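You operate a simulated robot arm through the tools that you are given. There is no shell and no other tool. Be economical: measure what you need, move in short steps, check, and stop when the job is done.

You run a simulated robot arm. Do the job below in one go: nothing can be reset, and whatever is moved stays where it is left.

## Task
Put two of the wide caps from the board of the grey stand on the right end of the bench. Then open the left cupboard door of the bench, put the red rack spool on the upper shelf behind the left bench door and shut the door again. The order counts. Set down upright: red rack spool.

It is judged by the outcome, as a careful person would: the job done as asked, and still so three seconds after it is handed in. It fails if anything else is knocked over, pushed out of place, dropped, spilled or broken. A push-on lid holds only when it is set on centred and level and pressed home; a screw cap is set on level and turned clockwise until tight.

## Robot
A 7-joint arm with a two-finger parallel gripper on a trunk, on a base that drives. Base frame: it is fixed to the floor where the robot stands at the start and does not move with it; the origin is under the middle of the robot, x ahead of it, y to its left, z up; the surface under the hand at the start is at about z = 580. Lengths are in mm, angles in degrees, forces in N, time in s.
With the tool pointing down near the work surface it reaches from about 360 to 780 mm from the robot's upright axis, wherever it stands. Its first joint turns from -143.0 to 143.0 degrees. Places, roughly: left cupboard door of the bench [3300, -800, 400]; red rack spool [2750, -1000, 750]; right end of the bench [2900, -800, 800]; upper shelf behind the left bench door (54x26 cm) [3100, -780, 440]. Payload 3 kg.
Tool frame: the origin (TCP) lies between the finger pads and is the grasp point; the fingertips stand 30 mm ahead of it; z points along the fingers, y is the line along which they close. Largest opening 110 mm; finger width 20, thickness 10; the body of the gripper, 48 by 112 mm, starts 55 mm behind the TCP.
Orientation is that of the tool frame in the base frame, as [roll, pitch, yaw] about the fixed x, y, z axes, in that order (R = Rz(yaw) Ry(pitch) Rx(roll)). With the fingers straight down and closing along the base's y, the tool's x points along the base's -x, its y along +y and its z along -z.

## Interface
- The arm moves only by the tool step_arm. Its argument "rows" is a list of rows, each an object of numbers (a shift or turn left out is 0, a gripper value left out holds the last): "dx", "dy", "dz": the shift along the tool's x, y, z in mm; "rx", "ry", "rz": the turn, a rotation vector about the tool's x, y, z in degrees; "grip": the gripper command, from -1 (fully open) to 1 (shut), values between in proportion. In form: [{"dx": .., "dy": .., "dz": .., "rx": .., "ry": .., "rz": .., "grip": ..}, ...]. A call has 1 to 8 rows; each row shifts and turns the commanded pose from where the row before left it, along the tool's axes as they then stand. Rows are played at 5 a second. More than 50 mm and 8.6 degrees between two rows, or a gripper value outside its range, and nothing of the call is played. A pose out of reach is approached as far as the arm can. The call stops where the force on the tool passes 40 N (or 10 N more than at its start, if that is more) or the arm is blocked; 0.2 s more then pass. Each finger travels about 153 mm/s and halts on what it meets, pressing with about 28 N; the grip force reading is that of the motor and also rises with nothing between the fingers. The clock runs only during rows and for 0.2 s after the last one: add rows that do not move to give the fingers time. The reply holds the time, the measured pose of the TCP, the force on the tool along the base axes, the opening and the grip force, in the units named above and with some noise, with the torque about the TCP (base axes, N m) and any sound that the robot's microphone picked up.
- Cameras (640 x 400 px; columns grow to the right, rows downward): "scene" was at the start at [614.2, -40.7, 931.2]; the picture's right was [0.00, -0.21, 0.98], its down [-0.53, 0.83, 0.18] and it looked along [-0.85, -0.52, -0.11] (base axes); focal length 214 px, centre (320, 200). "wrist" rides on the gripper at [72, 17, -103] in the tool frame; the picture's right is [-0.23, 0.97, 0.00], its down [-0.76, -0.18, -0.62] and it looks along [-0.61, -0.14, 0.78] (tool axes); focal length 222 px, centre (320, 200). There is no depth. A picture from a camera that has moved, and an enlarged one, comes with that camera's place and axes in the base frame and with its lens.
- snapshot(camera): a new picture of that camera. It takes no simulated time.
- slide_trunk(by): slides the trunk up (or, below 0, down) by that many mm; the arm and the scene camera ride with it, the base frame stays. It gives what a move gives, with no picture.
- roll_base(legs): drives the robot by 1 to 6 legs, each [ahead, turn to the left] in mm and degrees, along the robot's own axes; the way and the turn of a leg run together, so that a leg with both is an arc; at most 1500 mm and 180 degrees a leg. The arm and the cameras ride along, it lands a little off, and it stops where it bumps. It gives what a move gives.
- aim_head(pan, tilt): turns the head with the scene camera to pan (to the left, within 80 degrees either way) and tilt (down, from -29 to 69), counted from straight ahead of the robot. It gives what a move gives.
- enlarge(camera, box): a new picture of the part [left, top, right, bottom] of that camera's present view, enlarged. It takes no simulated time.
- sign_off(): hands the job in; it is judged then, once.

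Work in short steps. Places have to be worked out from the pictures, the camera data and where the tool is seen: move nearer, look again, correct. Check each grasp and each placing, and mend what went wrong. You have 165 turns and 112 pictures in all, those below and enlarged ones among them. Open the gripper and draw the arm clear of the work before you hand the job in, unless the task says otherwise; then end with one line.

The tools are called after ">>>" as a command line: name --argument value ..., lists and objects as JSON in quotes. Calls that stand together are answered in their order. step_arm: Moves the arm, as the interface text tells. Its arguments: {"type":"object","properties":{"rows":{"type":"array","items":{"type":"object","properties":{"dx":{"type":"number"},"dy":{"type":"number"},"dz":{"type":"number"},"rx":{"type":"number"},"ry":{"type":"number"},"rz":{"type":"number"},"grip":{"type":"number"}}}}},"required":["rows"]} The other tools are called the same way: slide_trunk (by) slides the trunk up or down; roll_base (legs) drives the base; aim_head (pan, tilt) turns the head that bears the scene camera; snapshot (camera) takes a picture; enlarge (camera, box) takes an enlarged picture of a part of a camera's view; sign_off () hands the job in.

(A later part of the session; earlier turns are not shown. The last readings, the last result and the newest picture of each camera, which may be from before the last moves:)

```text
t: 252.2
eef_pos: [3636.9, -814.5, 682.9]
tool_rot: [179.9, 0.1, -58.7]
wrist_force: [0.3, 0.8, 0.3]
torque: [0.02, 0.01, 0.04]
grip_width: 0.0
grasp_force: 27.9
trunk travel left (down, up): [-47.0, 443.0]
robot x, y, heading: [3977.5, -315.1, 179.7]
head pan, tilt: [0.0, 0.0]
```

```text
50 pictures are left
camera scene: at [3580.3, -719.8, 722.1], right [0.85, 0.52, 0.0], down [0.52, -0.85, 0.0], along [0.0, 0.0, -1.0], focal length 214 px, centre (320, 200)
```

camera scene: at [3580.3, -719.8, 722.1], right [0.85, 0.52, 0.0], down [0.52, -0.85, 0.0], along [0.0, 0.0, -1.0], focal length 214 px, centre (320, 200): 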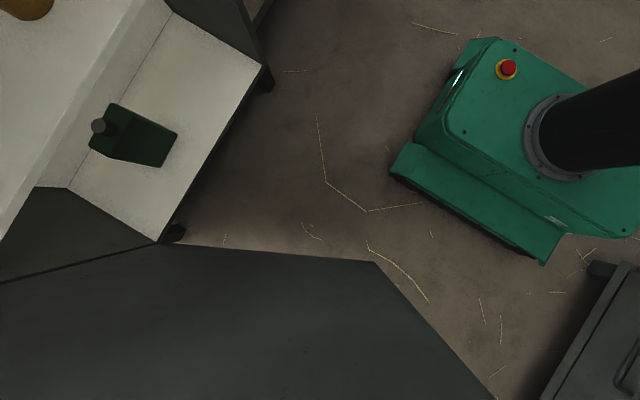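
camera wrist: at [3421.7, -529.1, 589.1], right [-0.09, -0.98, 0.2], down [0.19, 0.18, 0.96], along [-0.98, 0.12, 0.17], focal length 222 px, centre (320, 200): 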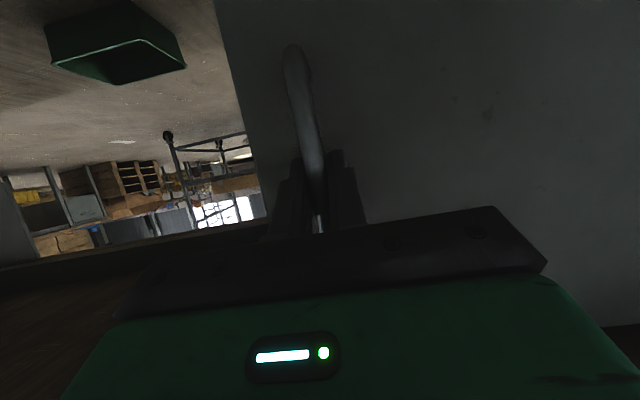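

The door is now ~64° open and moves freely. I push on.

>>> step_arm --rows '[{"dx": 38, "dy": -5, "rz": 5}, {"dx": 38, "dy": -5, "rz": 5}, {"dx": 38, "dy": -5, "rz": 5}, {"dx": 38, "dy": -5, "rz": 5}, {"dx": 38, "dy": -5, "rz": 5}, {"dx": 38, "dy": -5, "rz": 5}]'

>>> snapshot --camera "scene"

```text
t: 253.6
eef_pos: [3720.1, -969.4, 686.8]
tool_rot: [179.5, 0.1, -86.1]
wrist_force: [0.3, 0.0, 0.3]
torque: [0.02, -0.01, -0.05]
grip_width: 0.2
grasp_force: 27.9
out of reach, approached as far as the arm can: row 5, 6
trunk travel left (down, up): [-47.0, 443.0]
robot x, y, heading: [3975.4, -312.6, 179.7]
head pan, tilt: [0.0, 0.0]
```

```text
49 pictures are left
camera scene: at [3715.4, -859.6, 726.5], right [1.0, 0.07, -0.01], down [0.07, -1.0, 0.0], along [-0.01, 0.0, -1.0], focal length 214 px, centre (320, 200)
```

scene: 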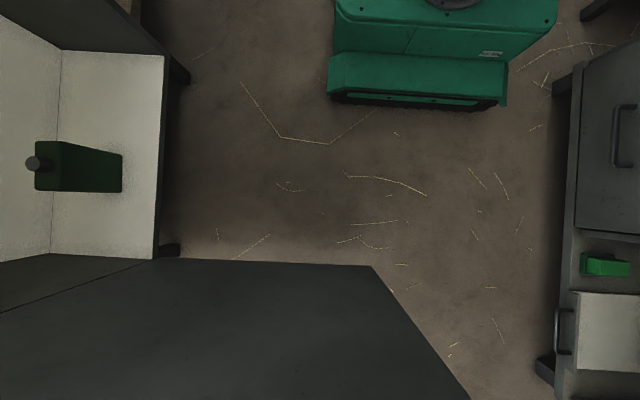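

The door is ~88° open, leaving about 620 mm to the desk; I'd like it wider for passing. I raise the hand, swing the arm to the front, then reposition the base.

>>> step_arm --rows '[{"dx": -30}]'

>>> slide_trunk --by 260

>>> step_arm --rows '[{"dx": -45.0, "dy": 15.6, "rz": -5.7}, {"dx": -46.3, "dy": 11.0, "rz": -5.7}, {"dx": -47.2, "dy": 6.4, "rz": -5.7}, {"dx": -47.6, "dy": 1.7, "rz": -5.7}, {"dx": -47.5, "dy": -3.1, "rz": -5.7}, {"dx": -47.0, "dy": -7.8, "rz": -5.7}, {"dx": -46.0, "dy": -12.4, "rz": -5.7}, {"dx": -44.5, "dy": -16.9, "rz": -5.7}]'

>>> step_arm --rows '[{"dx": -42.6, "dy": -21.2, "rz": -5.7}, {"dx": -40.3, "dy": -25.4, "rz": -5.7}, {"dx": -37.6, "dy": -29.2, "rz": -5.7}, {"dx": -34.5, "dy": -32.8, "rz": -5.7}, {"dx": -31.0, "dy": -36.1, "rz": -5.7}, {"dx": -27.3, "dy": -39.0, "rz": -5.7}, {"dx": -23.3, "dy": -41.5, "rz": -5.7}]'

```text
t: 254.0
eef_pos: [3720.2, -939.6, 686.5]
tool_rot: [179.6, 0.0, -88.6]
wrist_force: [0.7, -0.1, -0.2]
torque: [0.0, 0.06, 0.04]
grip_width: 0.2
grasp_force: 28.1
trunk travel left (down, up): [-47.0, 443.0]
robot x, y, heading: [3974.3, -308.6, 179.5]
head pan, tilt: [0.0, 0.0]
```

```text
t: 256.7
eef_pos: [3719.6, -940.8, 946.3]
tool_rot: [179.8, 0.1, -88.6]
wrist_force: [0.0, -0.4, -0.3]
torque: [-0.02, 0.03, 0.01]
grip_width: 0.1
grasp_force: 28.2
trunk travel left (down, up): [-307.0, 183.0]
robot x, y, heading: [3976.8, -314.8, 179.6]
head pan, tilt: [0.0, 0.0]
```

```text
t: 258.5
eef_pos: [3587.2, -584.7, 947.1]
tool_rot: [180.0, 0.2, -42.9]
wrist_force: [0.5, -0.8, -0.6]
torque: [0.05, 0.0, -0.03]
grip_width: 0.0
grasp_force: 28.0
trunk travel left (down, up): [-307.0, 183.0]
robot x, y, heading: [3977.7, -309.8, 179.9]
head pan, tilt: [0.0, 0.0]
```

```text
t: 260.1
eef_pos: [3468.3, -271.9, 947.6]
tool_rot: [-179.9, 0.2, -2.9]
wrist_force: [0.0, -0.8, -0.4]
torque: [0.04, 0.03, -0.01]
grip_width: 0.0
grasp_force: 28.0
trunk travel left (down, up): [-307.0, 183.0]
robot x, y, heading: [3975.7, -311.0, 179.6]
head pan, tilt: [0.0, 0.0]
```

Now I back slightly and turn to face along the aisle toward the door.

>>> roll_base --legs '[[-110, 0], [0, 90]]'

>>> aim_head --pan 0 --tilt 0

>>> snapshot --camera "scene"

```text
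t: 265.2
eef_pos: [4042.8, -821.2, 948.6]
tool_rot: [-179.9, 0.3, 86.4]
wrist_force: [0.1, 0.5, -0.3]
torque: [0.02, -0.05, -0.01]
grip_width: 0.0
grasp_force: 27.7
trunk travel left (down, up): [-307.0, 183.0]
robot x, y, heading: [4021.5, -313.6, -91.2]
head pan, tilt: [0.0, 0.0]
```

```text
t: 265.8
eef_pos: [4042.9, -820.3, 948.8]
tool_rot: [-179.9, 0.2, 86.5]
wrist_force: [1.0, -0.3, -0.9]
torque: [-0.01, 0.04, -0.01]
grip_width: 0.0
grasp_force: 28.2
trunk travel left (down, up): [-307.0, 183.0]
robot x, y, heading: [4025.9, -317.3, -91.2]
head pan, tilt: [0.0, 0.0]
```

```text
48 pictures are left
camera scene: at [4039.1, -930.0, 988.9], right [-1.0, 0.06, 0.0], down [0.06, 1.0, 0.0], along [0.0, 0.0, -1.0], focal length 214 px, centre (320, 200)
```

scene: 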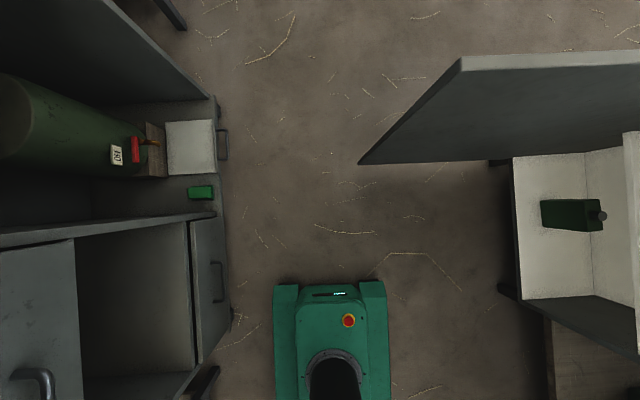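

The base is ~500 wide, so the door must be pushed wider. I put the closed hand ahead-right on the inner side of the door.

>>> step_arm --rows '[{"dy": -48}, {"dy": -48}, {"dy": -48}, {"dy": -48}, {"dy": -48}, {"dy": -48}, {"dy": -48}, {"dy": -48}]'

>>> step_arm --rows '[{"dy": -48}, {}]'

>>> slide_trunk --by -260

>>> roll_base --legs '[[380, 0]]'

>>> snapshot --camera "scene"

```text
t: 267.6
eef_pos: [3769.7, -748.6, 928.1]
tool_rot: [-179.3, 0.7, 86.0]
wrist_force: [-1.0, -0.6, -1.1]
torque: [0.01, 0.03, -0.03]
grip_width: 0.2
grasp_force: 28.0
out of reach, approached as far as the arm can: row 5, 6, 7, 8
trunk travel left (down, up): [-307.0, 183.0]
robot x, y, heading: [4026.6, -315.3, -91.2]
head pan, tilt: [0.0, 0.0]
```

```text
t: 268.2
eef_pos: [3763.1, -732.9, 922.8]
tool_rot: [-179.3, 0.5, 86.1]
wrist_force: [0.8, -1.0, 0.6]
torque: [-0.02, -0.01, 0.0]
grip_width: 0.0
grasp_force: 28.2
out of reach, approached as far as the arm can: row 1
trunk travel left (down, up): [-307.0, 183.0]
robot x, y, heading: [4024.5, -312.1, -91.1]
head pan, tilt: [0.0, 0.0]
```

```text
t: 270.9
eef_pos: [3762.3, -732.4, 663.1]
tool_rot: [-179.2, 0.4, 86.1]
wrist_force: [-0.6, 0.9, -0.2]
torque: [0.03, 0.03, -0.02]
grip_width: 0.1
grasp_force: 28.1
trunk travel left (down, up): [-47.0, 443.0]
robot x, y, heading: [4025.3, -314.7, -91.1]
head pan, tilt: [0.0, 0.0]
```

```text
t: 273.2
eef_pos: [3753.6, -1093.1, 662.4]
tool_rot: [-179.6, 0.1, 85.7]
wrist_force: [3.3, 16.1, -1.4]
torque: [-1.31, 0.32, -0.2]
grip_width: 0.1
grasp_force: 28.2
trunk travel left (down, up): [-47.0, 443.0]
robot x, y, heading: [4016.0, -679.3, -91.3]
head pan, tilt: [0.0, 0.0]
stopped in leg 1: the force on the tool passed its limit at 66 N (the readings are from after the stop); the commanded pose is now the measured one
```

```text
47 pictures are left
camera scene: at [3748.3, -1200.3, 702.1], right [-1.0, 0.08, 0.01], down [0.08, 1.0, 0.01], along [-0.01, 0.01, -1.0], focal length 214 px, centre (320, 200)
```

scene: 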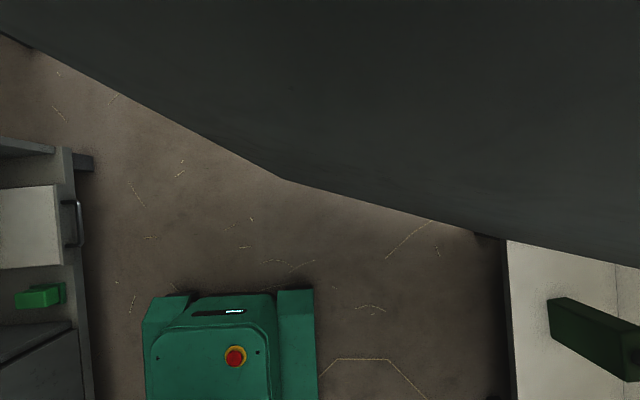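

The door got knocked to ~110° (the force was an impact at drive speed). I continue with a short, gentle leg.

>>> step_arm --rows '[{}, {}]'

>>> roll_base --legs '[[60, 0], [60, 0]]'

>>> snapshot --camera "scene"

```text
t: 273.8
eef_pos: [3753.8, -1093.0, 663.0]
tool_rot: [-179.5, 0.1, 85.7]
wrist_force: [4.6, 18.1, -2.2]
torque: [-1.41, 0.42, -0.11]
grip_width: 0.1
grasp_force: 27.7
trunk travel left (down, up): [-47.0, 443.0]
robot x, y, heading: [4012.3, -674.7, -91.5]
head pan, tilt: [0.0, 0.0]
```

```text
t: 274.5
eef_pos: [3754.5, -1093.4, 664.3]
tool_rot: [-179.8, -0.5, 85.4]
wrist_force: [12.4, 40.2, 8.7]
torque: [-4.57, 1.56, -0.18]
grip_width: 0.0
grasp_force: 27.6
trunk travel left (down, up): [-47.0, 443.0]
robot x, y, heading: [4020.1, -683.3, -91.8]
head pan, tilt: [0.0, 0.0]
stopped in leg 1: the force on the tool passed its limit at 82 N (the readings are from after the stop); the commanded pose is now the measured one
```

```text
46 pictures are left
camera scene: at [3748.6, -1199.8, 702.3], right [-1.0, 0.08, 0.0], down [0.08, 1.0, 0.03], along [0.0, 0.03, -1.0], focal length 214 px, centre (320, 200)
```

scene: 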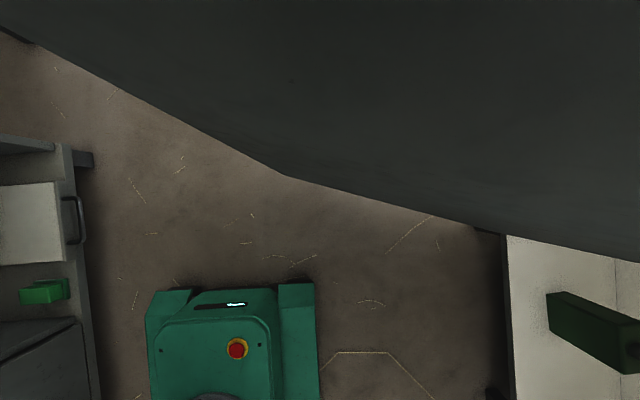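

The door has reached its stop near 108–110°. That leaves ~575 mm for my ~500 mm base: passable if aligned. I ease off, raise and centre the arm, and back up to line up.

>>> roll_base --legs '[[-150, 0]]'

>>> slide_trunk --by 300

>>> step_arm --rows '[{"dy": 45, "dx": -8}, {"dy": 45, "dx": -8}, {"dy": 45, "dx": -8}, {"dy": 45, "dx": -8}, {"dy": 45, "dx": -8}, {"dy": 40, "dx": -8}]'

>>> roll_base --legs '[[-830, 0], [0, 8]]'

>>> aim_head --pan 0 --tilt -29

>>> snapshot --camera "scene"

```text
t: 275.9
eef_pos: [3759.7, -946.2, 663.6]
tool_rot: [-179.6, -0.4, 85.5]
wrist_force: [-0.5, -0.9, 0.4]
torque: [0.0, 0.02, 0.0]
grip_width: 0.1
grasp_force: 27.7
trunk travel left (down, up): [-47.0, 443.0]
robot x, y, heading: [4019.7, -532.8, -91.2]
head pan, tilt: [0.0, 0.0]
```

```text
t: 278.9
eef_pos: [3759.1, -946.1, 963.3]
tool_rot: [-179.7, -0.4, 85.6]
wrist_force: [-0.6, 0.1, -0.2]
torque: [0.0, 0.01, -0.02]
grip_width: 0.2
grasp_force: 28.1
trunk travel left (down, up): [-347.0, 143.0]
robot x, y, heading: [4022.3, -535.0, -91.0]
head pan, tilt: [0.0, 0.0]
```

```text
t: 280.3
eef_pos: [4017.8, -1016.5, 961.9]
tool_rot: [-179.8, -0.4, 85.4]
wrist_force: [-0.7, -0.4, 0.4]
torque: [-0.01, -0.04, -0.02]
grip_width: 0.0
grasp_force: 28.0
trunk travel left (down, up): [-347.0, 143.0]
robot x, y, heading: [4020.8, -535.5, -91.3]
head pan, tilt: [0.0, 0.0]
```

```text
t: 285.3
eef_pos: [4104.1, -187.9, 958.5]
tool_rot: [-179.7, -0.5, 93.7]
wrist_force: [0.3, -0.1, 0.4]
torque: [0.0, 0.02, -0.01]
grip_width: 0.0
grasp_force: 28.3
trunk travel left (down, up): [-347.0, 143.0]
robot x, y, heading: [4032.5, 288.4, -82.9]
head pan, tilt: [0.0, 0.0]
```

```text
t: 286.2
eef_pos: [4103.3, -188.9, 961.9]
tool_rot: [-179.7, -0.4, 93.8]
wrist_force: [0.0, 0.4, 0.1]
torque: [0.0, -0.02, -0.03]
grip_width: 0.2
grasp_force: 27.8
trunk travel left (down, up): [-347.0, 143.0]
robot x, y, heading: [4032.8, 289.3, -83.1]
head pan, tilt: [0.0, -28.6]
```

```text
45 pictures are left
camera scene: at [4115.4, -338.2, 1022.7], right [-1.0, -0.06, 0.01], down [-0.06, 0.88, -0.47], along [0.03, -0.47, -0.88], focal length 214 px, centre (320, 200)
```

scene: 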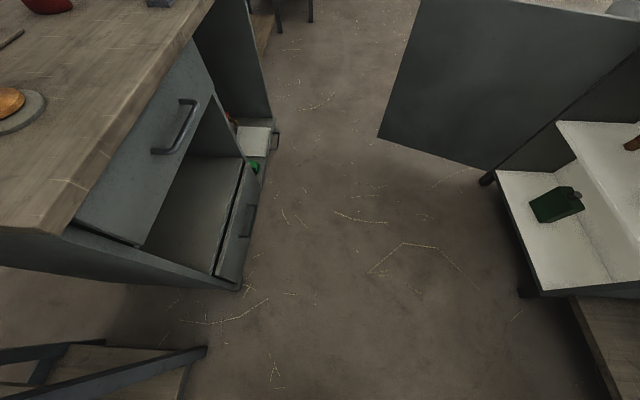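

Door tip x≈3834, desk handles x≈4430: the base reference should run at x≈4164. I drive the slant, straighten, and check.

>>> roll_base --legs '[[1050, 0], [0, -7]]'

>>> aim_head --pan 0 --tilt 10

>>> snapshot --camera "scene"

```text
t: 292.2
eef_pos: [4143.9, -1237.4, 960.7]
tool_rot: [-179.7, -0.4, 85.0]
wrist_force: [0.2, 0.0, -0.8]
torque: [0.0, -0.01, 0.02]
grip_width: 0.0
grasp_force: 27.4
trunk travel left (down, up): [-347.0, 143.0]
robot x, y, heading: [4155.3, -756.3, -92.1]
head pan, tilt: [0.0, -28.6]
```

```text
t: 293.3
eef_pos: [4142.8, -1237.2, 961.9]
tool_rot: [-179.6, -0.4, 85.0]
wrist_force: [-0.1, 0.1, 0.8]
torque: [0.02, -0.01, 0.05]
grip_width: 0.1
grasp_force: 28.1
trunk travel left (down, up): [-347.0, 143.0]
robot x, y, heading: [4152.2, -752.9, -91.7]
head pan, tilt: [0.0, 10.0]
```

```text
44 pictures are left
camera scene: at [4137.1, -1330.4, 997.7], right [-1.0, 0.09, 0.01], down [0.09, 0.98, 0.18], along [0.01, 0.18, -0.98], focal length 214 px, centre (320, 200)
```

scene: 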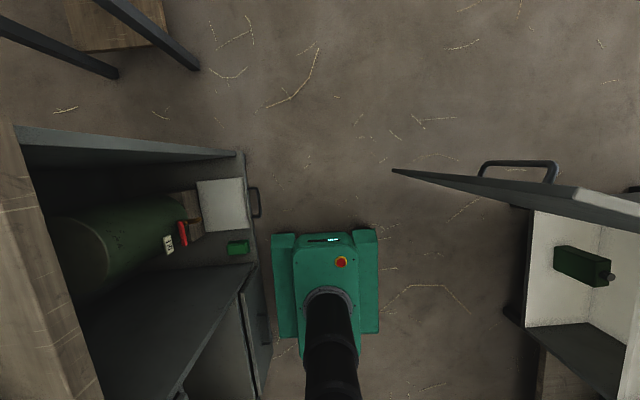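

Margins look equal, ~55 mm each side. I straighten by 1.7° and drive through.

>>> roll_base --legs '[[0, 1.7], [500, 0], [450, 0]]'

```text
t: 298.9
eef_pos: [4157.7, -2183.1, 962.5]
tool_rot: [-179.8, -0.4, 86.7]
wrist_force: [0.4, 0.5, 0.3]
torque: [-0.03, 0.02, -0.04]
grip_width: 0.0
grasp_force: 27.9
trunk travel left (down, up): [-347.0, 143.0]
robot x, y, heading: [4148.2, -1703.1, -89.9]
head pan, tilt: [0.0, 10.0]
```

Through the gap. Now I drive round to the right end, to face the red spool.

>>> roll_base --legs '[[0, -90], [1480, 0], [0, -90]]'

>>> snapshot --camera "scene"

```text
t: 302.8
eef_pos: [3660.9, -1747.3, 963.3]
tool_rot: [-179.7, -0.4, 1.0]
wrist_force: [0.3, 0.1, -1.3]
torque: [-0.05, 0.03, -0.01]
grip_width: 0.0
grasp_force: 28.1
trunk travel left (down, up): [-347.0, 143.0]
robot x, y, heading: [4148.7, -1758.3, -177.7]
head pan, tilt: [0.0, 10.0]
stopped in leg 1: the robot was blocked; the commanded pose is now the measured one
```

```text
43 pictures are left
camera scene: at [3567.8, -1747.5, 999.0], right [-0.02, 1.0, 0.01], down [0.98, 0.02, 0.18], along [0.18, 0.01, -0.98], focal length 214 px, centre (320, 200)
```

scene: 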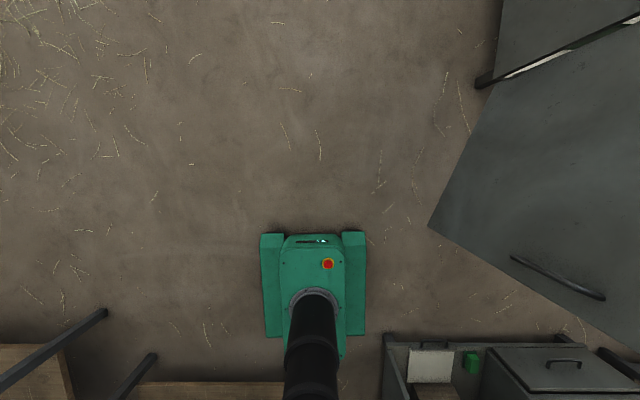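

Nearly turned; the rear just touched something low. I drive ahead and finish the turn there.

>>> roll_base --legs '[[300, 0], [0, -2.3], [1120, 0], [0, -90]]'

>>> aim_head --pan 0 --tilt -20

>>> snapshot --camera "scene"

```text
t: 313.8
eef_pos: [2712.3, -1267.4, 964.8]
tool_rot: [-179.7, -0.2, -82.9]
wrist_force: [1.9, -0.2, -0.7]
torque: [-0.02, 0.07, -0.05]
grip_width: 0.0
grasp_force: 28.1
trunk travel left (down, up): [-347.0, 143.0]
robot x, y, heading: [2697.0, -1765.5, 96.2]
head pan, tilt: [0.0, 10.0]
stopped in leg 4: the robot was blocked; the commanded pose is now the measured one
```

```text
t: 314.7
eef_pos: [2713.2, -1267.1, 963.4]
tool_rot: [-179.7, -0.3, -82.9]
wrist_force: [-0.5, 0.4, 0.1]
torque: [-0.01, -0.02, 0.02]
grip_width: 0.0
grasp_force: 28.2
trunk travel left (down, up): [-347.0, 143.0]
robot x, y, heading: [2696.0, -1763.7, 96.5]
head pan, tilt: [0.0, -20.0]
```

```text
42 pictures are left
camera scene: at [2695.1, -1128.2, 1016.7], right [0.99, 0.12, 0.0], down [0.12, -0.93, -0.34], along [-0.04, 0.33, -0.94], focal length 214 px, centre (320, 200)
```

scene: 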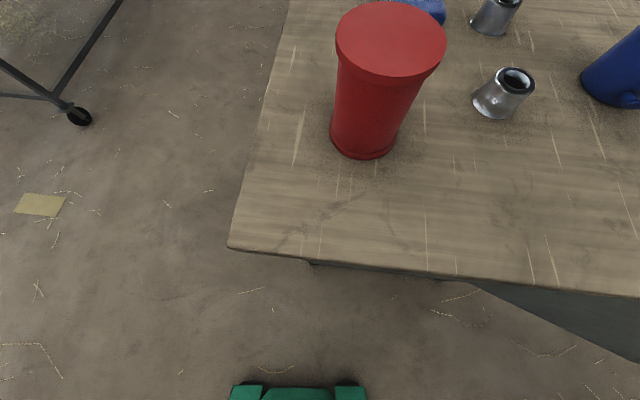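

The spool is at about (2726,-973), ~114 high, ~76 wide. I open the hand and tilt it toward horizontal, lining up with the spool.

>>> step_arm --rows '[{"dx": -15, "dy": -6, "ry": -7.8, "grip": -1}, {"dx": -14.9, "dz": 2, "dy": -6, "ry": -7.8}, {"dx": -14.4, "dz": 4, "dy": -6, "ry": -7.8}, {"dx": -13.8, "dz": 5.9, "dy": -6, "ry": -7.8}, {"dx": -12.9, "dz": 7.7, "dy": -6, "ry": -7.8}, {"dx": -11.7, "dz": 9.4, "dy": -6, "ry": -7.8}, {"dx": -10.2, "dz": 10.9, "dy": -6, "ry": -7.8}, {"dx": -8.7, "dz": 12.2, "dy": -6, "ry": -7.8}]'

```text
t: 316.5
eef_pos: [2743.3, -1143.8, 964.2]
tool_rot: [-179.6, 62.1, -82.6]
wrist_force: [0.5, -0.1, 1.2]
torque: [-0.02, -0.02, -0.01]
grip_width: 110.0
grasp_force: 0.0
trunk travel left (down, up): [-347.0, 143.0]
robot x, y, heading: [2699.1, -1758.7, 96.4]
head pan, tilt: [0.0, -20.0]
```

Now I lower to grasp height and creep forward.

>>> slide_trunk --by -102

>>> roll_base --legs '[[90, 0]]'

>>> aim_head --pan 0 --tilt 20

>>> snapshot --camera "scene"

```text
t: 317.9
eef_pos: [2744.4, -1143.1, 861.8]
tool_rot: [-179.4, 62.2, -82.4]
wrist_force: [0.2, -0.5, 0.4]
torque: [-0.01, 0.03, 0.01]
grip_width: 110.1
grasp_force: 0.1
trunk travel left (down, up): [-245.0, 245.0]
robot x, y, heading: [2700.1, -1764.0, 96.2]
head pan, tilt: [0.0, -20.0]
```

```text
t: 319.0
eef_pos: [2733.9, -1053.3, 861.7]
tool_rot: [-179.4, 62.2, -82.3]
wrist_force: [-0.4, -0.2, 0.1]
torque: [0.0, -0.02, -0.02]
grip_width: 110.1
grasp_force: 0.1
trunk travel left (down, up): [-245.0, 245.0]
robot x, y, heading: [2691.5, -1673.5, 96.3]
head pan, tilt: [0.0, -20.0]
```

```text
t: 320.0
eef_pos: [2732.9, -1052.7, 861.6]
tool_rot: [-179.4, 62.2, -82.2]
wrist_force: [-0.7, 0.2, -0.1]
torque: [-0.04, 0.0, 0.01]
grip_width: 110.2
grasp_force: 0.1
trunk travel left (down, up): [-245.0, 245.0]
robot x, y, heading: [2688.1, -1672.8, 96.5]
head pan, tilt: [0.0, 20.0]
```

```text
41 pictures are left
camera scene: at [2733.9, -1048.2, 948.1], right [0.99, 0.12, 0.0], down [0.1, -0.74, -0.67], along [-0.08, 0.67, -0.74], focal length 214 px, centre (320, 200)
```

scene: 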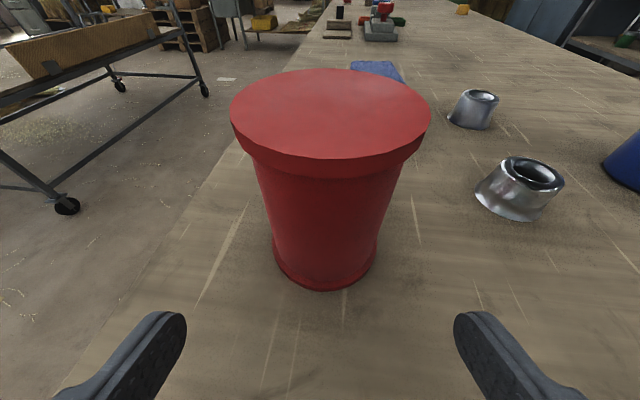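

The spool is centred between the fingers, ~80 mm ahead. I move forward and close gently.

>>> step_arm --rows '[{"dx": -9.3, "dz": 17.7, "dy": -2}, {"dx": -9.3, "dz": 17.7, "dy": -2}, {"dx": -9.3, "dz": 17.7}, {"dx": -9, "dz": 17}, {}, {"grip": 0}, {"grip": 1}, {}]'

>>> step_arm --rows '[{}, {}]'

>>> snapshot --camera "scene"

```text
t: 321.8
eef_pos: [2727.5, -973.5, 864.1]
tool_rot: [-179.5, 62.0, -82.3]
wrist_force: [-1.6, 1.1, 4.6]
torque: [0.31, 0.43, -0.03]
grip_width: 69.2
grasp_force: 28.1
trunk travel left (down, up): [-245.0, 245.0]
robot x, y, heading: [2688.2, -1673.7, 96.7]
head pan, tilt: [0.0, 20.0]
```

```text
t: 322.4
eef_pos: [2726.8, -973.3, 863.2]
tool_rot: [-179.4, 62.1, -82.4]
wrist_force: [-2.5, 2.7, 6.5]
torque: [0.36, 0.5, -0.08]
grip_width: 69.1
grasp_force: 27.9
trunk travel left (down, up): [-245.0, 245.0]
robot x, y, heading: [2691.1, -1673.0, 96.4]
head pan, tilt: [0.0, 20.0]
```

```text
40 pictures are left
camera scene: at [2728.7, -969.2, 948.6], right [0.99, 0.12, 0.01], down [0.1, -0.74, -0.67], along [-0.08, 0.67, -0.74], focal length 214 px, centre (320, 200)
```

scene: 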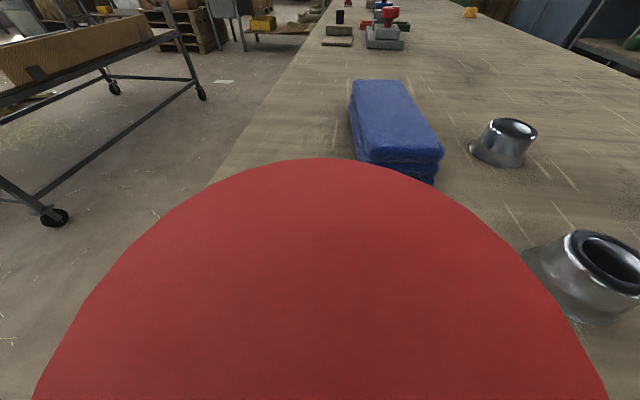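

Gripped at 69 mm. I lift with the trunk and back away.

>>> slide_trunk --by 30

>>> slide_trunk --by 140

>>> roll_base --legs '[[-250, 0]]'

>>> snapshot --camera "wrist"

```text
t: 323.2
eef_pos: [2727.2, -973.9, 892.2]
tool_rot: [-179.5, 61.9, -82.3]
wrist_force: [-0.3, 0.6, -2.2]
torque: [-0.02, -0.02, 0.01]
grip_width: 68.9
grasp_force: 27.7
trunk travel left (down, up): [-275.0, 215.0]
robot x, y, heading: [2688.4, -1675.5, 96.5]
head pan, tilt: [0.0, 20.0]
```

```text
t: 324.9
eef_pos: [2726.8, -972.4, 1032.4]
tool_rot: [-179.4, 62.0, -82.3]
wrist_force: [0.2, -0.1, -3.1]
torque: [0.0, -0.05, 0.0]
grip_width: 69.1
grasp_force: 28.0
trunk travel left (down, up): [-415.0, 75.0]
robot x, y, heading: [2688.4, -1675.8, 96.5]
head pan, tilt: [0.0, 20.0]
```

```text
t: 326.7
eef_pos: [2754.2, -1220.0, 1032.7]
tool_rot: [-179.4, 62.0, -82.1]
wrist_force: [0.5, 0.7, -3.1]
torque: [-0.01, -0.01, -0.01]
grip_width: 69.2
grasp_force: 27.8
trunk travel left (down, up): [-415.0, 75.0]
robot x, y, heading: [2715.0, -1922.0, 96.4]
head pan, tilt: [0.0, 20.0]
```

```text
39 pictures are left
camera wrist: at [2752.3, -1348.2, 1018.3], right [-0.98, -0.02, 0.2], down [0.2, -0.17, 0.97], along [0.02, 0.99, 0.17], focal length 222 px, centre (320, 200)
```

wrist: 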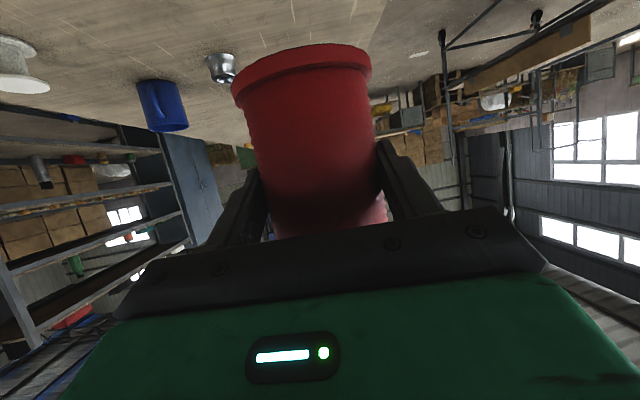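

The spool is held upright. To keep the hand away from the desk I'll reverse: turn left to face -x, back up behind the bench corner, turn to -90°, and then reverse through the gap.

>>> slide_trunk --by 70

>>> roll_base --legs '[[0, 83.6], [-760, 0], [-760, 0]]'

```text
t: 327.8
eef_pos: [2754.6, -1221.1, 1102.8]
tool_rot: [-179.4, 62.0, -82.1]
wrist_force: [0.2, 0.0, -2.3]
torque: [-0.06, -0.02, -0.01]
grip_width: 69.0
grasp_force: 28.0
trunk travel left (down, up): [-485.0, 5.0]
robot x, y, heading: [2715.1, -1919.7, 96.6]
head pan, tilt: [0.0, 20.0]
```

```text
t: 331.3
eef_pos: [2038.8, -1714.7, 1103.8]
tool_rot: [-179.5, 61.8, -6.0]
wrist_force: [0.4, -1.1, -0.9]
torque: [0.06, -0.02, -0.08]
grip_width: 69.0
grasp_force: 28.4
trunk travel left (down, up): [-485.0, 5.0]
robot x, y, heading: [2718.7, -1858.2, 174.6]
head pan, tilt: [0.0, 20.0]
stopped in leg 1: the robot was blocked; the commanded pose is now the measured one
```

It stopped a few degrees short; I finish the turn and reverse.

>>> roll_base --legs '[[0, 5.4], [-760, 0], [-750, 0]]'

```text
t: 339.6
eef_pos: [3540.8, -1772.5, 1102.6]
tool_rot: [-179.4, 61.9, -0.6]
wrist_force: [0.5, -0.1, -3.0]
torque: [0.0, -0.04, 0.01]
grip_width: 69.1
grasp_force: 27.5
trunk travel left (down, up): [-485.0, 5.0]
robot x, y, heading: [4233.6, -1857.8, -179.8]
head pan, tilt: [0.0, 20.0]
```

Now turn left to -90° heading, and view the gap behind me.

>>> roll_base --legs '[[0, 89.8]]'

>>> aim_head --pan 0 --tilt 69

>>> snapshot --camera "scene"

```text
t: 343.6
eef_pos: [4107.1, -2543.7, 1103.4]
tool_rot: [-179.4, 61.9, 85.8]
wrist_force: [0.1, 0.6, -2.3]
torque: [0.06, -0.02, -0.05]
grip_width: 68.9
grasp_force: 28.3
trunk travel left (down, up): [-485.0, 5.0]
robot x, y, heading: [4165.4, -1856.4, -91.8]
head pan, tilt: [0.0, 20.0]
stopped in leg 1: the robot was blocked; the commanded pose is now the measured one
```

```text
t: 344.8
eef_pos: [4106.1, -2543.7, 1103.9]
tool_rot: [-179.5, 61.8, 85.7]
wrist_force: [0.3, 0.3, -2.2]
torque: [0.05, 0.0, -0.01]
grip_width: 69.0
grasp_force: 28.3
trunk travel left (down, up): [-485.0, 5.0]
robot x, y, heading: [4164.5, -1855.4, -91.6]
head pan, tilt: [0.0, 68.8]
```

```text
38 pictures are left
camera scene: at [4112.4, -2483.1, 1147.3], right [-1.0, 0.08, 0.0], down [0.08, 0.99, 0.12], along [0.01, 0.12, -0.99], focal length 214 px, centre (320, 200)
```

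scene: 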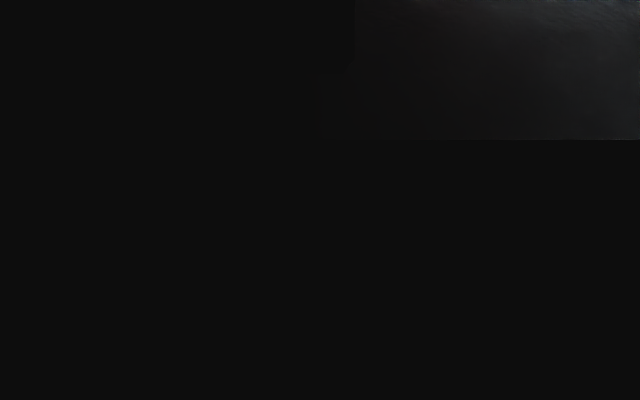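

I align and reverse through the gap in steps.

>>> roll_base --legs '[[0, 2.1], [-360, 0], [-360, 0], [-360, 0]]'

```text
t: 351.3
eef_pos: [4123.5, -1458.5, 1104.4]
tool_rot: [-179.5, 61.8, 88.0]
wrist_force: [-0.1, 0.1, -2.6]
torque: [0.05, 0.01, 0.0]
grip_width: 69.3
grasp_force: 28.2
trunk travel left (down, up): [-485.0, 5.0]
robot x, y, heading: [4157.9, -766.0, -89.2]
head pan, tilt: [0.0, 68.8]
```

Through. Now slant back and turn to face the cupboard, then look.

>>> roll_base --legs '[[0, 14], [-500, 0], [0, -104]]'

>>> aim_head --pan 30 --tilt 10

>>> snapshot --camera "scene"

```text
t: 358.7
eef_pos: [3348.7, -414.3, 1104.2]
tool_rot: [-179.6, 61.9, 12.1]
wrist_force: [0.0, 0.5, -2.9]
torque: [-0.02, -0.1, 0.01]
grip_width: 69.0
grasp_force: 28.1
trunk travel left (down, up): [-485.0, 5.0]
robot x, y, heading: [4049.5, -345.2, -167.3]
head pan, tilt: [0.0, 68.8]
stopped in leg 3: the robot was blocked; the commanded pose is now the measured one
```

```text
t: 360.0
eef_pos: [3348.4, -414.9, 1105.6]
tool_rot: [-179.4, 61.9, 12.0]
wrist_force: [0.3, -0.4, -3.3]
torque: [-0.04, -0.03, 0.02]
grip_width: 69.3
grasp_force: 28.0
trunk travel left (down, up): [-485.0, 5.0]
robot x, y, heading: [4049.3, -346.8, -167.3]
head pan, tilt: [30.0, 10.0]
```

```text
37 pictures are left
camera scene: at [3359.2, -459.7, 1210.3], right [-0.6, 0.76, -0.23], down [0.57, 0.21, -0.8], along [-0.56, -0.61, -0.56], focal length 214 px, centre (320, 200)
```

scene: 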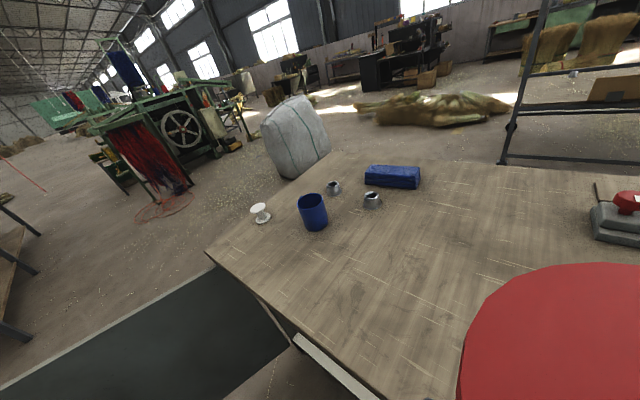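

Facing the cupboard (pointing slightly toward -y), spool held upright. I retract the hand clear of the bench edge and lower the trunk.

>>> step_arm --rows '[{"dx": 19, "dz": -35}, {"dx": 19, "dz": -35}, {"dx": 19, "dz": -35}, {}]'

>>> slide_trunk --by -400

>>> snapshot --camera "scene"

```text
t: 361.0
eef_pos: [3436.6, -396.0, 1102.5]
tool_rot: [-179.4, 61.9, 12.2]
wrist_force: [0.0, -0.1, -3.1]
torque: [0.02, -0.07, -0.01]
grip_width: 69.1
grasp_force: 28.1
out of reach, approached as far as the arm can: row 3
trunk travel left (down, up): [-485.0, 5.0]
robot x, y, heading: [4047.7, -347.0, -167.2]
head pan, tilt: [30.0, 10.0]
```

```text
t: 364.9
eef_pos: [3436.1, -395.6, 703.3]
tool_rot: [-179.5, 61.8, 12.1]
wrist_force: [-0.2, -0.3, -2.2]
torque: [-0.04, -0.07, 0.0]
grip_width: 69.2
grasp_force: 27.8
trunk travel left (down, up): [-85.0, 405.0]
robot x, y, heading: [4045.8, -345.7, -167.1]
head pan, tilt: [30.0, 10.0]
```

```text
36 pictures are left
camera scene: at [3446.9, -441.8, 808.1], right [-0.61, 0.76, -0.23], down [0.57, 0.21, -0.8], along [-0.56, -0.61, -0.56], focal length 214 px, centre (320, 200)
```

scene: 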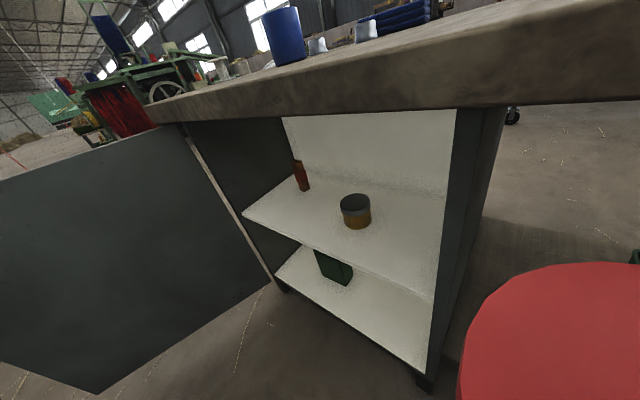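

The upper shelf (z≈440, front x≈3233) has a tin at (3129,-682) and a bottle at (3042,-940); I'll set the spool between them at about (3150,-812). I shift the hand sideways, then lower.

>>> step_arm --rows '[{"dx": -2.2, "dy": 43, "dz": 4.1}, {"dx": -2.2, "dy": 43, "dz": 4.1}, {"dx": -2.2, "dy": 43, "dz": 4.1}, {"dx": -2.2, "dy": 43, "dz": 4.1}, {"dx": -2.2, "dy": 43, "dz": 4.1}, {"dx": -2.2, "dy": 43, "dz": 4.1}, {"dx": -2.2, "dy": 43, "dz": 4.1}, {"dx": -2.2, "dy": 43, "dz": 4.1}]'

>>> slide_trunk --by -83

>>> step_arm --rows '[{"dx": 38, "dz": 20.4}, {"dx": 38, "dz": 20.4}, {}]'

>>> aim_head --pan 0 --tilt 10

>>> snapshot --camera "scene"

```text
t: 366.6
eef_pos: [3465.9, -741.4, 701.4]
tool_rot: [-179.5, 61.9, 12.0]
wrist_force: [0.3, 0.1, -2.2]
torque: [0.01, -0.07, 0.01]
grip_width: 69.1
grasp_force: 28.0
trunk travel left (down, up): [-85.0, 405.0]
robot x, y, heading: [4046.1, -349.6, -167.0]
head pan, tilt: [30.0, 10.0]
```

```text
t: 367.8
eef_pos: [3466.5, -740.8, 617.9]
tool_rot: [-179.3, 61.8, 12.1]
wrist_force: [0.1, -0.3, -2.8]
torque: [0.04, -0.06, -0.05]
grip_width: 68.8
grasp_force: 27.8
trunk travel left (down, up): [-2.0, 488.0]
robot x, y, heading: [4049.5, -346.1, -167.2]
head pan, tilt: [30.0, 10.0]
```

```text
t: 368.6
eef_pos: [3468.2, -741.7, 532.4]
tool_rot: [-179.4, 61.7, 12.1]
wrist_force: [-0.7, 0.8, -2.6]
torque: [-0.01, -0.05, 0.02]
grip_width: 68.8
grasp_force: 28.2
trunk travel left (down, up): [-2.0, 488.0]
robot x, y, heading: [4047.6, -344.6, -166.7]
head pan, tilt: [30.0, 10.0]
```

```text
t: 369.6
eef_pos: [3468.2, -740.3, 531.8]
tool_rot: [-179.4, 61.8, 12.1]
wrist_force: [0.4, -0.9, -3.4]
torque: [0.06, -0.02, 0.0]
grip_width: 69.2
grasp_force: 28.2
trunk travel left (down, up): [-2.0, 488.0]
robot x, y, heading: [4046.9, -343.4, -167.3]
head pan, tilt: [0.0, 10.0]
```

```text
35 pictures are left
camera scene: at [3457.9, -743.3, 632.7], right [-0.2, 0.98, 0.0], down [0.6, 0.13, -0.79], along [-0.77, -0.15, -0.62], focal length 214 px, centre (320, 200)
```

scene: 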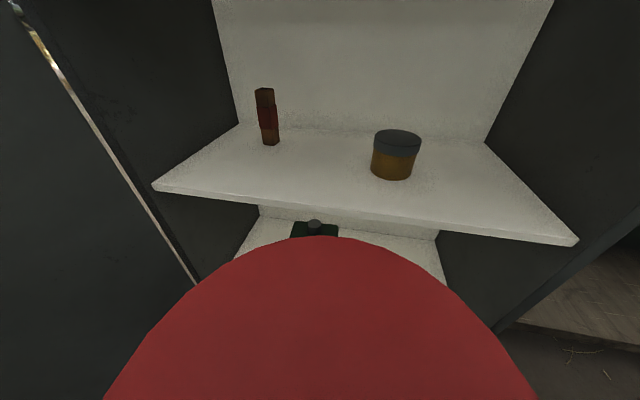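

The path is clear: moving ~330 mm along my heading brings the spool to (3146,-812), 30 mm above the shelf. I drive 200 first.

>>> roll_base --legs '[[200, 0]]'

>>> snapshot --camera "wrist"

>>> snapshot --camera "scene"

```text
t: 371.2
eef_pos: [3269.9, -786.3, 532.9]
tool_rot: [-179.3, 61.8, 12.2]
wrist_force: [0.3, 0.2, -2.5]
torque: [0.03, -0.09, 0.05]
grip_width: 69.1
grasp_force: 28.0
trunk travel left (down, up): [-2.0, 488.0]
robot x, y, heading: [3851.2, -389.9, -167.3]
head pan, tilt: [0.0, 10.0]
```

```text
34 pictures are left
camera wrist: at [3394.9, -779.1, 519.2], right [0.09, -0.98, 0.2], down [0.15, 0.21, 0.97], along [-0.98, -0.06, 0.17], focal length 222 px, centre (320, 200)
```

wrist: 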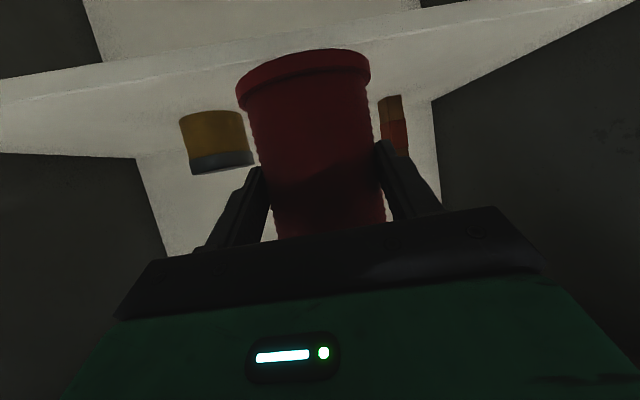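

```text
33 pictures are left
camera scene: at [3260.1, -788.8, 632.7], right [-0.2, 0.98, 0.01], down [0.6, 0.13, -0.79], along [-0.77, -0.15, -0.62], focal length 214 px, centre (320, 200)
```

scene: 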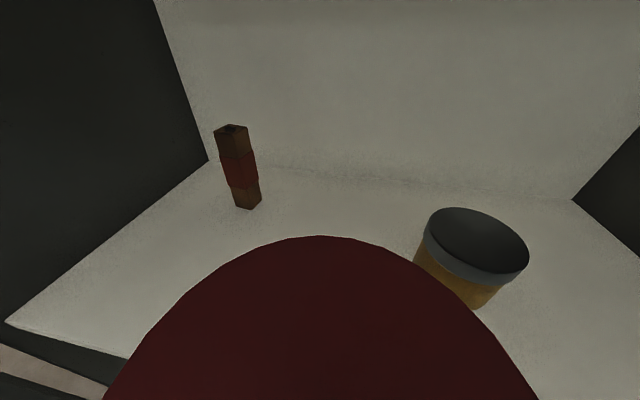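

Clear. I drive the remaining 125 mm and lower until contact.

>>> roll_base --legs '[[125, 0]]'

>>> step_arm --rows '[{"dx": 13.2, "dz": 7.1}, {"dx": 8.8, "dz": 4.7}, {"dx": 3.5, "dz": 1.9}, {"dx": 2.6, "dz": 1.4}]'

```text
t: 372.5
eef_pos: [3148.8, -815.1, 534.0]
tool_rot: [-179.5, 61.8, 12.2]
wrist_force: [-0.6, -1.0, -2.3]
torque: [-0.01, -0.03, 0.0]
grip_width: 69.3
grasp_force: 27.8
trunk travel left (down, up): [-2.0, 488.0]
robot x, y, heading: [3726.2, -420.0, -167.1]
head pan, tilt: [0.0, 10.0]
```

```text
t: 373.5
eef_pos: [3147.6, -817.0, 504.0]
tool_rot: [-179.6, 62.0, 12.1]
wrist_force: [-3.0, -3.7, 20.1]
torque: [-0.44, 0.16, -0.16]
grip_width: 69.1
grasp_force: 28.0
trunk travel left (down, up): [-2.0, 488.0]
robot x, y, heading: [3727.4, -419.3, -167.0]
head pan, tilt: [0.0, 10.0]
```

Contact at z≈504: the spool stands on the shelf. I open and draw straight back.

>>> step_arm --rows '[{"dx": -1, "dz": -0.5}, {"grip": -0.4}, {"grip": -0.7}, {}, {}]'

>>> step_arm --rows '[{"dx": 7.1, "dz": -13.2}, {"dx": 14.2, "dz": -26.4}, {"dx": 14.2, "dz": -26.4}]'

>>> roll_base --legs '[[-180, 0]]'

>>> snapshot --camera "scene"

```text
t: 374.7
eef_pos: [3147.4, -815.2, 503.1]
tool_rot: [-179.3, 61.8, 12.2]
wrist_force: [0.5, 0.9, 0.2]
torque: [0.0, 0.01, 0.01]
grip_width: 93.6
grasp_force: 0.1
trunk travel left (down, up): [-2.0, 488.0]
robot x, y, heading: [3727.0, -416.8, -167.2]
head pan, tilt: [0.0, 10.0]
```

```text
t: 375.5
eef_pos: [3220.4, -799.9, 502.6]
tool_rot: [-179.3, 61.9, 12.4]
wrist_force: [0.5, -0.5, 0.5]
torque: [-0.02, 0.0, -0.02]
grip_width: 93.2
grasp_force: 0.0
trunk travel left (down, up): [-2.0, 488.0]
robot x, y, heading: [3727.5, -418.9, -167.2]
head pan, tilt: [0.0, 10.0]
```

```text
t: 377.0
eef_pos: [3397.2, -759.9, 501.8]
tool_rot: [-179.4, 61.8, 12.3]
wrist_force: [-0.4, -0.1, -0.8]
torque: [0.01, 0.0, -0.02]
grip_width: 93.3
grasp_force: 0.0
trunk travel left (down, up): [-2.0, 488.0]
robot x, y, heading: [3903.2, -379.2, -167.1]
head pan, tilt: [0.0, 10.0]
```

```text
32 pictures are left
camera scene: at [3387.3, -762.8, 602.2], right [-0.2, 0.98, 0.01], down [0.6, 0.13, -0.79], along [-0.77, -0.16, -0.62], focal length 214 px, centre (320, 200)
```

scene: 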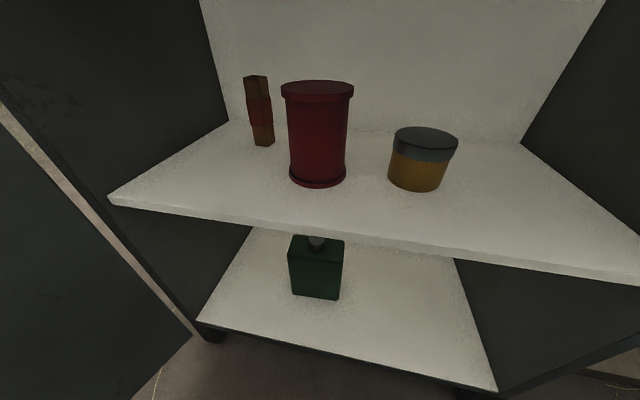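

The spool stands upright on the upper shelf; tin and bottle untouched. Now to shut the door: I raise the hand, centre it, and turn it downwards.

>>> slide_trunk --by 400

>>> step_arm --rows '[{"dy": -40, "ry": 7.7, "grip": 1}, {"dy": -40, "ry": 7.7}, {"dy": -40, "ry": 7.7}, {"dy": -40, "ry": 7.7}, {"dy": -40, "ry": 7.7}, {"dy": -40, "ry": 7.7}, {"dy": -10, "ry": 7.7}, {"ry": 7.7}]'

>>> roll_base --legs '[[-170, 0], [0, 77]]'

>>> aim_head --pan 0 --tilt 0

>>> snapshot --camera "scene"

```text
t: 380.8
eef_pos: [3396.6, -760.7, 902.5]
tool_rot: [-179.4, 61.9, 12.3]
wrist_force: [-0.2, 0.0, 0.7]
torque: [0.01, 0.01, -0.01]
grip_width: 93.3
grasp_force: 0.1
trunk travel left (down, up): [-402.0, 88.0]
robot x, y, heading: [3906.5, -376.3, -167.1]
head pan, tilt: [0.0, 10.0]
```

```text
t: 382.6
eef_pos: [3347.1, -515.6, 905.9]
tool_rot: [-179.6, 0.2, 11.8]
wrist_force: [-0.8, 0.9, -0.2]
torque: [-0.03, 0.02, -0.02]
grip_width: 0.0
grasp_force: 28.0
trunk travel left (down, up): [-402.0, 88.0]
robot x, y, heading: [3908.8, -379.3, -167.0]
head pan, tilt: [0.0, 10.0]
```

```text
t: 387.5
eef_pos: [4086.8, -917.0, 905.4]
tool_rot: [-179.7, 0.2, 89.4]
wrist_force: [-0.8, -0.5, 0.3]
torque: [0.02, -0.05, -0.03]
grip_width: 0.2
grasp_force: 27.8
trunk travel left (down, up): [-402.0, 88.0]
robot x, y, heading: [4005.8, -339.0, -89.6]
head pan, tilt: [0.0, 10.0]
```

```text
t: 388.2
eef_pos: [4085.1, -915.0, 906.3]
tool_rot: [-179.8, 0.2, 89.3]
wrist_force: [-0.6, -0.2, 0.0]
torque: [0.02, -0.05, -0.03]
grip_width: 0.0
grasp_force: 27.9
trunk travel left (down, up): [-402.0, 88.0]
robot x, y, heading: [4005.6, -338.5, -89.9]
head pan, tilt: [0.0, 0.0]
```

```text
31 pictures are left
camera scene: at [4085.7, -1024.0, 945.6], right [-1.0, 0.01, 0.0], down [0.01, 1.0, 0.0], along [0.0, 0.0, -1.0], focal length 214 px, centre (320, 200)
```

scene: 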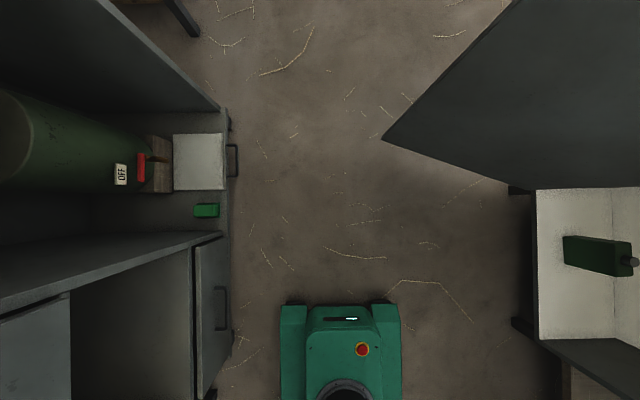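

The door is unchanged at ~108°. I drive forward and bring the closed hand over to the outer side of the door, beyond its top edge.

>>> roll_base --legs '[[320, 0]]'

>>> step_arm --rows '[{"dx": -4.5, "dy": -45, "rz": 3.5}, {"dx": -7, "dy": -44.6, "rz": 3.5}, {"dx": -9.7, "dy": -44.1, "rz": 3.5}, {"dx": -12.4, "dy": -43.4, "rz": 3.5}, {"dx": -15, "dy": -42.6, "rz": 3.5}, {"dx": -17.6, "dy": -41.6, "rz": 3.5}, {"dx": -20, "dy": -40.4, "rz": 3.5}, {"dx": -22.5, "dy": -39.1, "rz": 3.5}]'

>>> snapshot --camera "scene"

```text
t: 390.4
eef_pos: [4090.2, -1239.3, 905.0]
tool_rot: [-179.6, 0.3, 89.5]
wrist_force: [0.6, -0.2, 0.0]
torque: [0.0, -0.01, 0.02]
grip_width: 0.0
grasp_force: 27.6
trunk travel left (down, up): [-402.0, 88.0]
robot x, y, heading: [4009.8, -665.5, -89.4]
head pan, tilt: [0.0, 0.0]
```

```text
t: 392.2
eef_pos: [3730.6, -1271.4, 909.1]
tool_rot: [-179.9, 0.4, 61.6]
wrist_force: [-0.3, 0.6, -0.3]
torque: [0.01, 0.01, 0.0]
grip_width: 0.2
grasp_force: 28.4
trunk travel left (down, up): [-402.0, 88.0]
robot x, y, heading: [4009.8, -662.4, -89.9]
head pan, tilt: [0.0, 0.0]
```

```text
30 pictures are left
camera scene: at [3680.0, -1366.5, 949.9], right [-0.88, 0.48, 0.0], down [0.48, 0.88, -0.01], along [-0.01, -0.01, -1.0], focal length 214 px, centre (320, 200)
```

scene: 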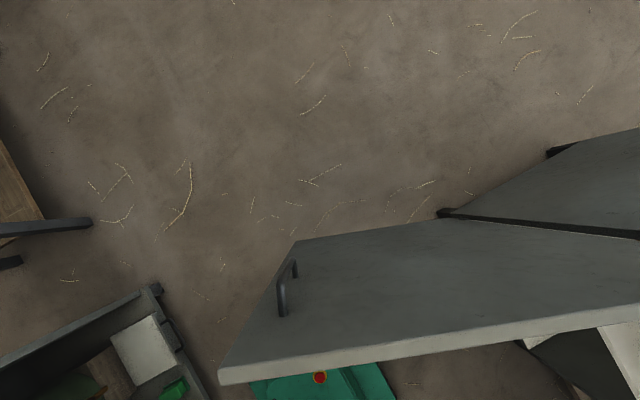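

The hand is ~45 mm beyond the outer face. I shift away from the handle, lower so the fingertips overlap the door, then pull by reversing the base.

>>> step_arm --rows '[{"dx": -19, "dy": -35}, {}]'

>>> slide_trunk --by -212

>>> roll_base --legs '[[-60, 0]]'

>>> snapshot --camera "scene"

```text
t: 392.8
eef_pos: [3689.6, -1269.2, 910.0]
tool_rot: [-179.9, 0.3, 61.6]
wrist_force: [-0.1, -0.5, 0.6]
torque: [0.0, 0.0, 0.02]
grip_width: 0.2
grasp_force: 28.3
trunk travel left (down, up): [-402.0, 88.0]
robot x, y, heading: [4012.8, -664.5, -89.4]
head pan, tilt: [0.0, 0.0]
```

```text
t: 395.0
eef_pos: [3691.0, -1268.6, 696.7]
tool_rot: [-179.8, 0.2, 61.6]
wrist_force: [0.3, 0.1, 0.5]
torque: [-0.02, 0.03, 0.02]
grip_width: 0.0
grasp_force: 27.8
trunk travel left (down, up): [-190.0, 300.0]
robot x, y, heading: [4009.5, -664.9, -89.5]
head pan, tilt: [0.0, 0.0]
```

```text
t: 396.0
eef_pos: [3689.6, -1207.9, 697.6]
tool_rot: [-179.7, 0.3, 61.6]
wrist_force: [-0.2, 1.0, -0.5]
torque: [0.01, 0.0, -0.01]
grip_width: 0.0
grasp_force: 27.7
trunk travel left (down, up): [-190.0, 300.0]
robot x, y, heading: [4008.6, -604.6, -89.3]
head pan, tilt: [0.0, 0.0]
```

```text
29 pictures are left
camera scene: at [3640.1, -1304.1, 737.1], right [-0.88, 0.48, 0.0], down [0.47, 0.88, -0.01], along [-0.01, 0.0, -1.0], focal length 214 px, centre (320, 200)
```

scene: 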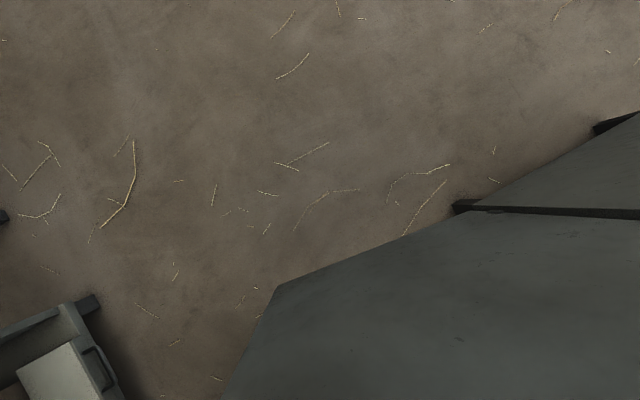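

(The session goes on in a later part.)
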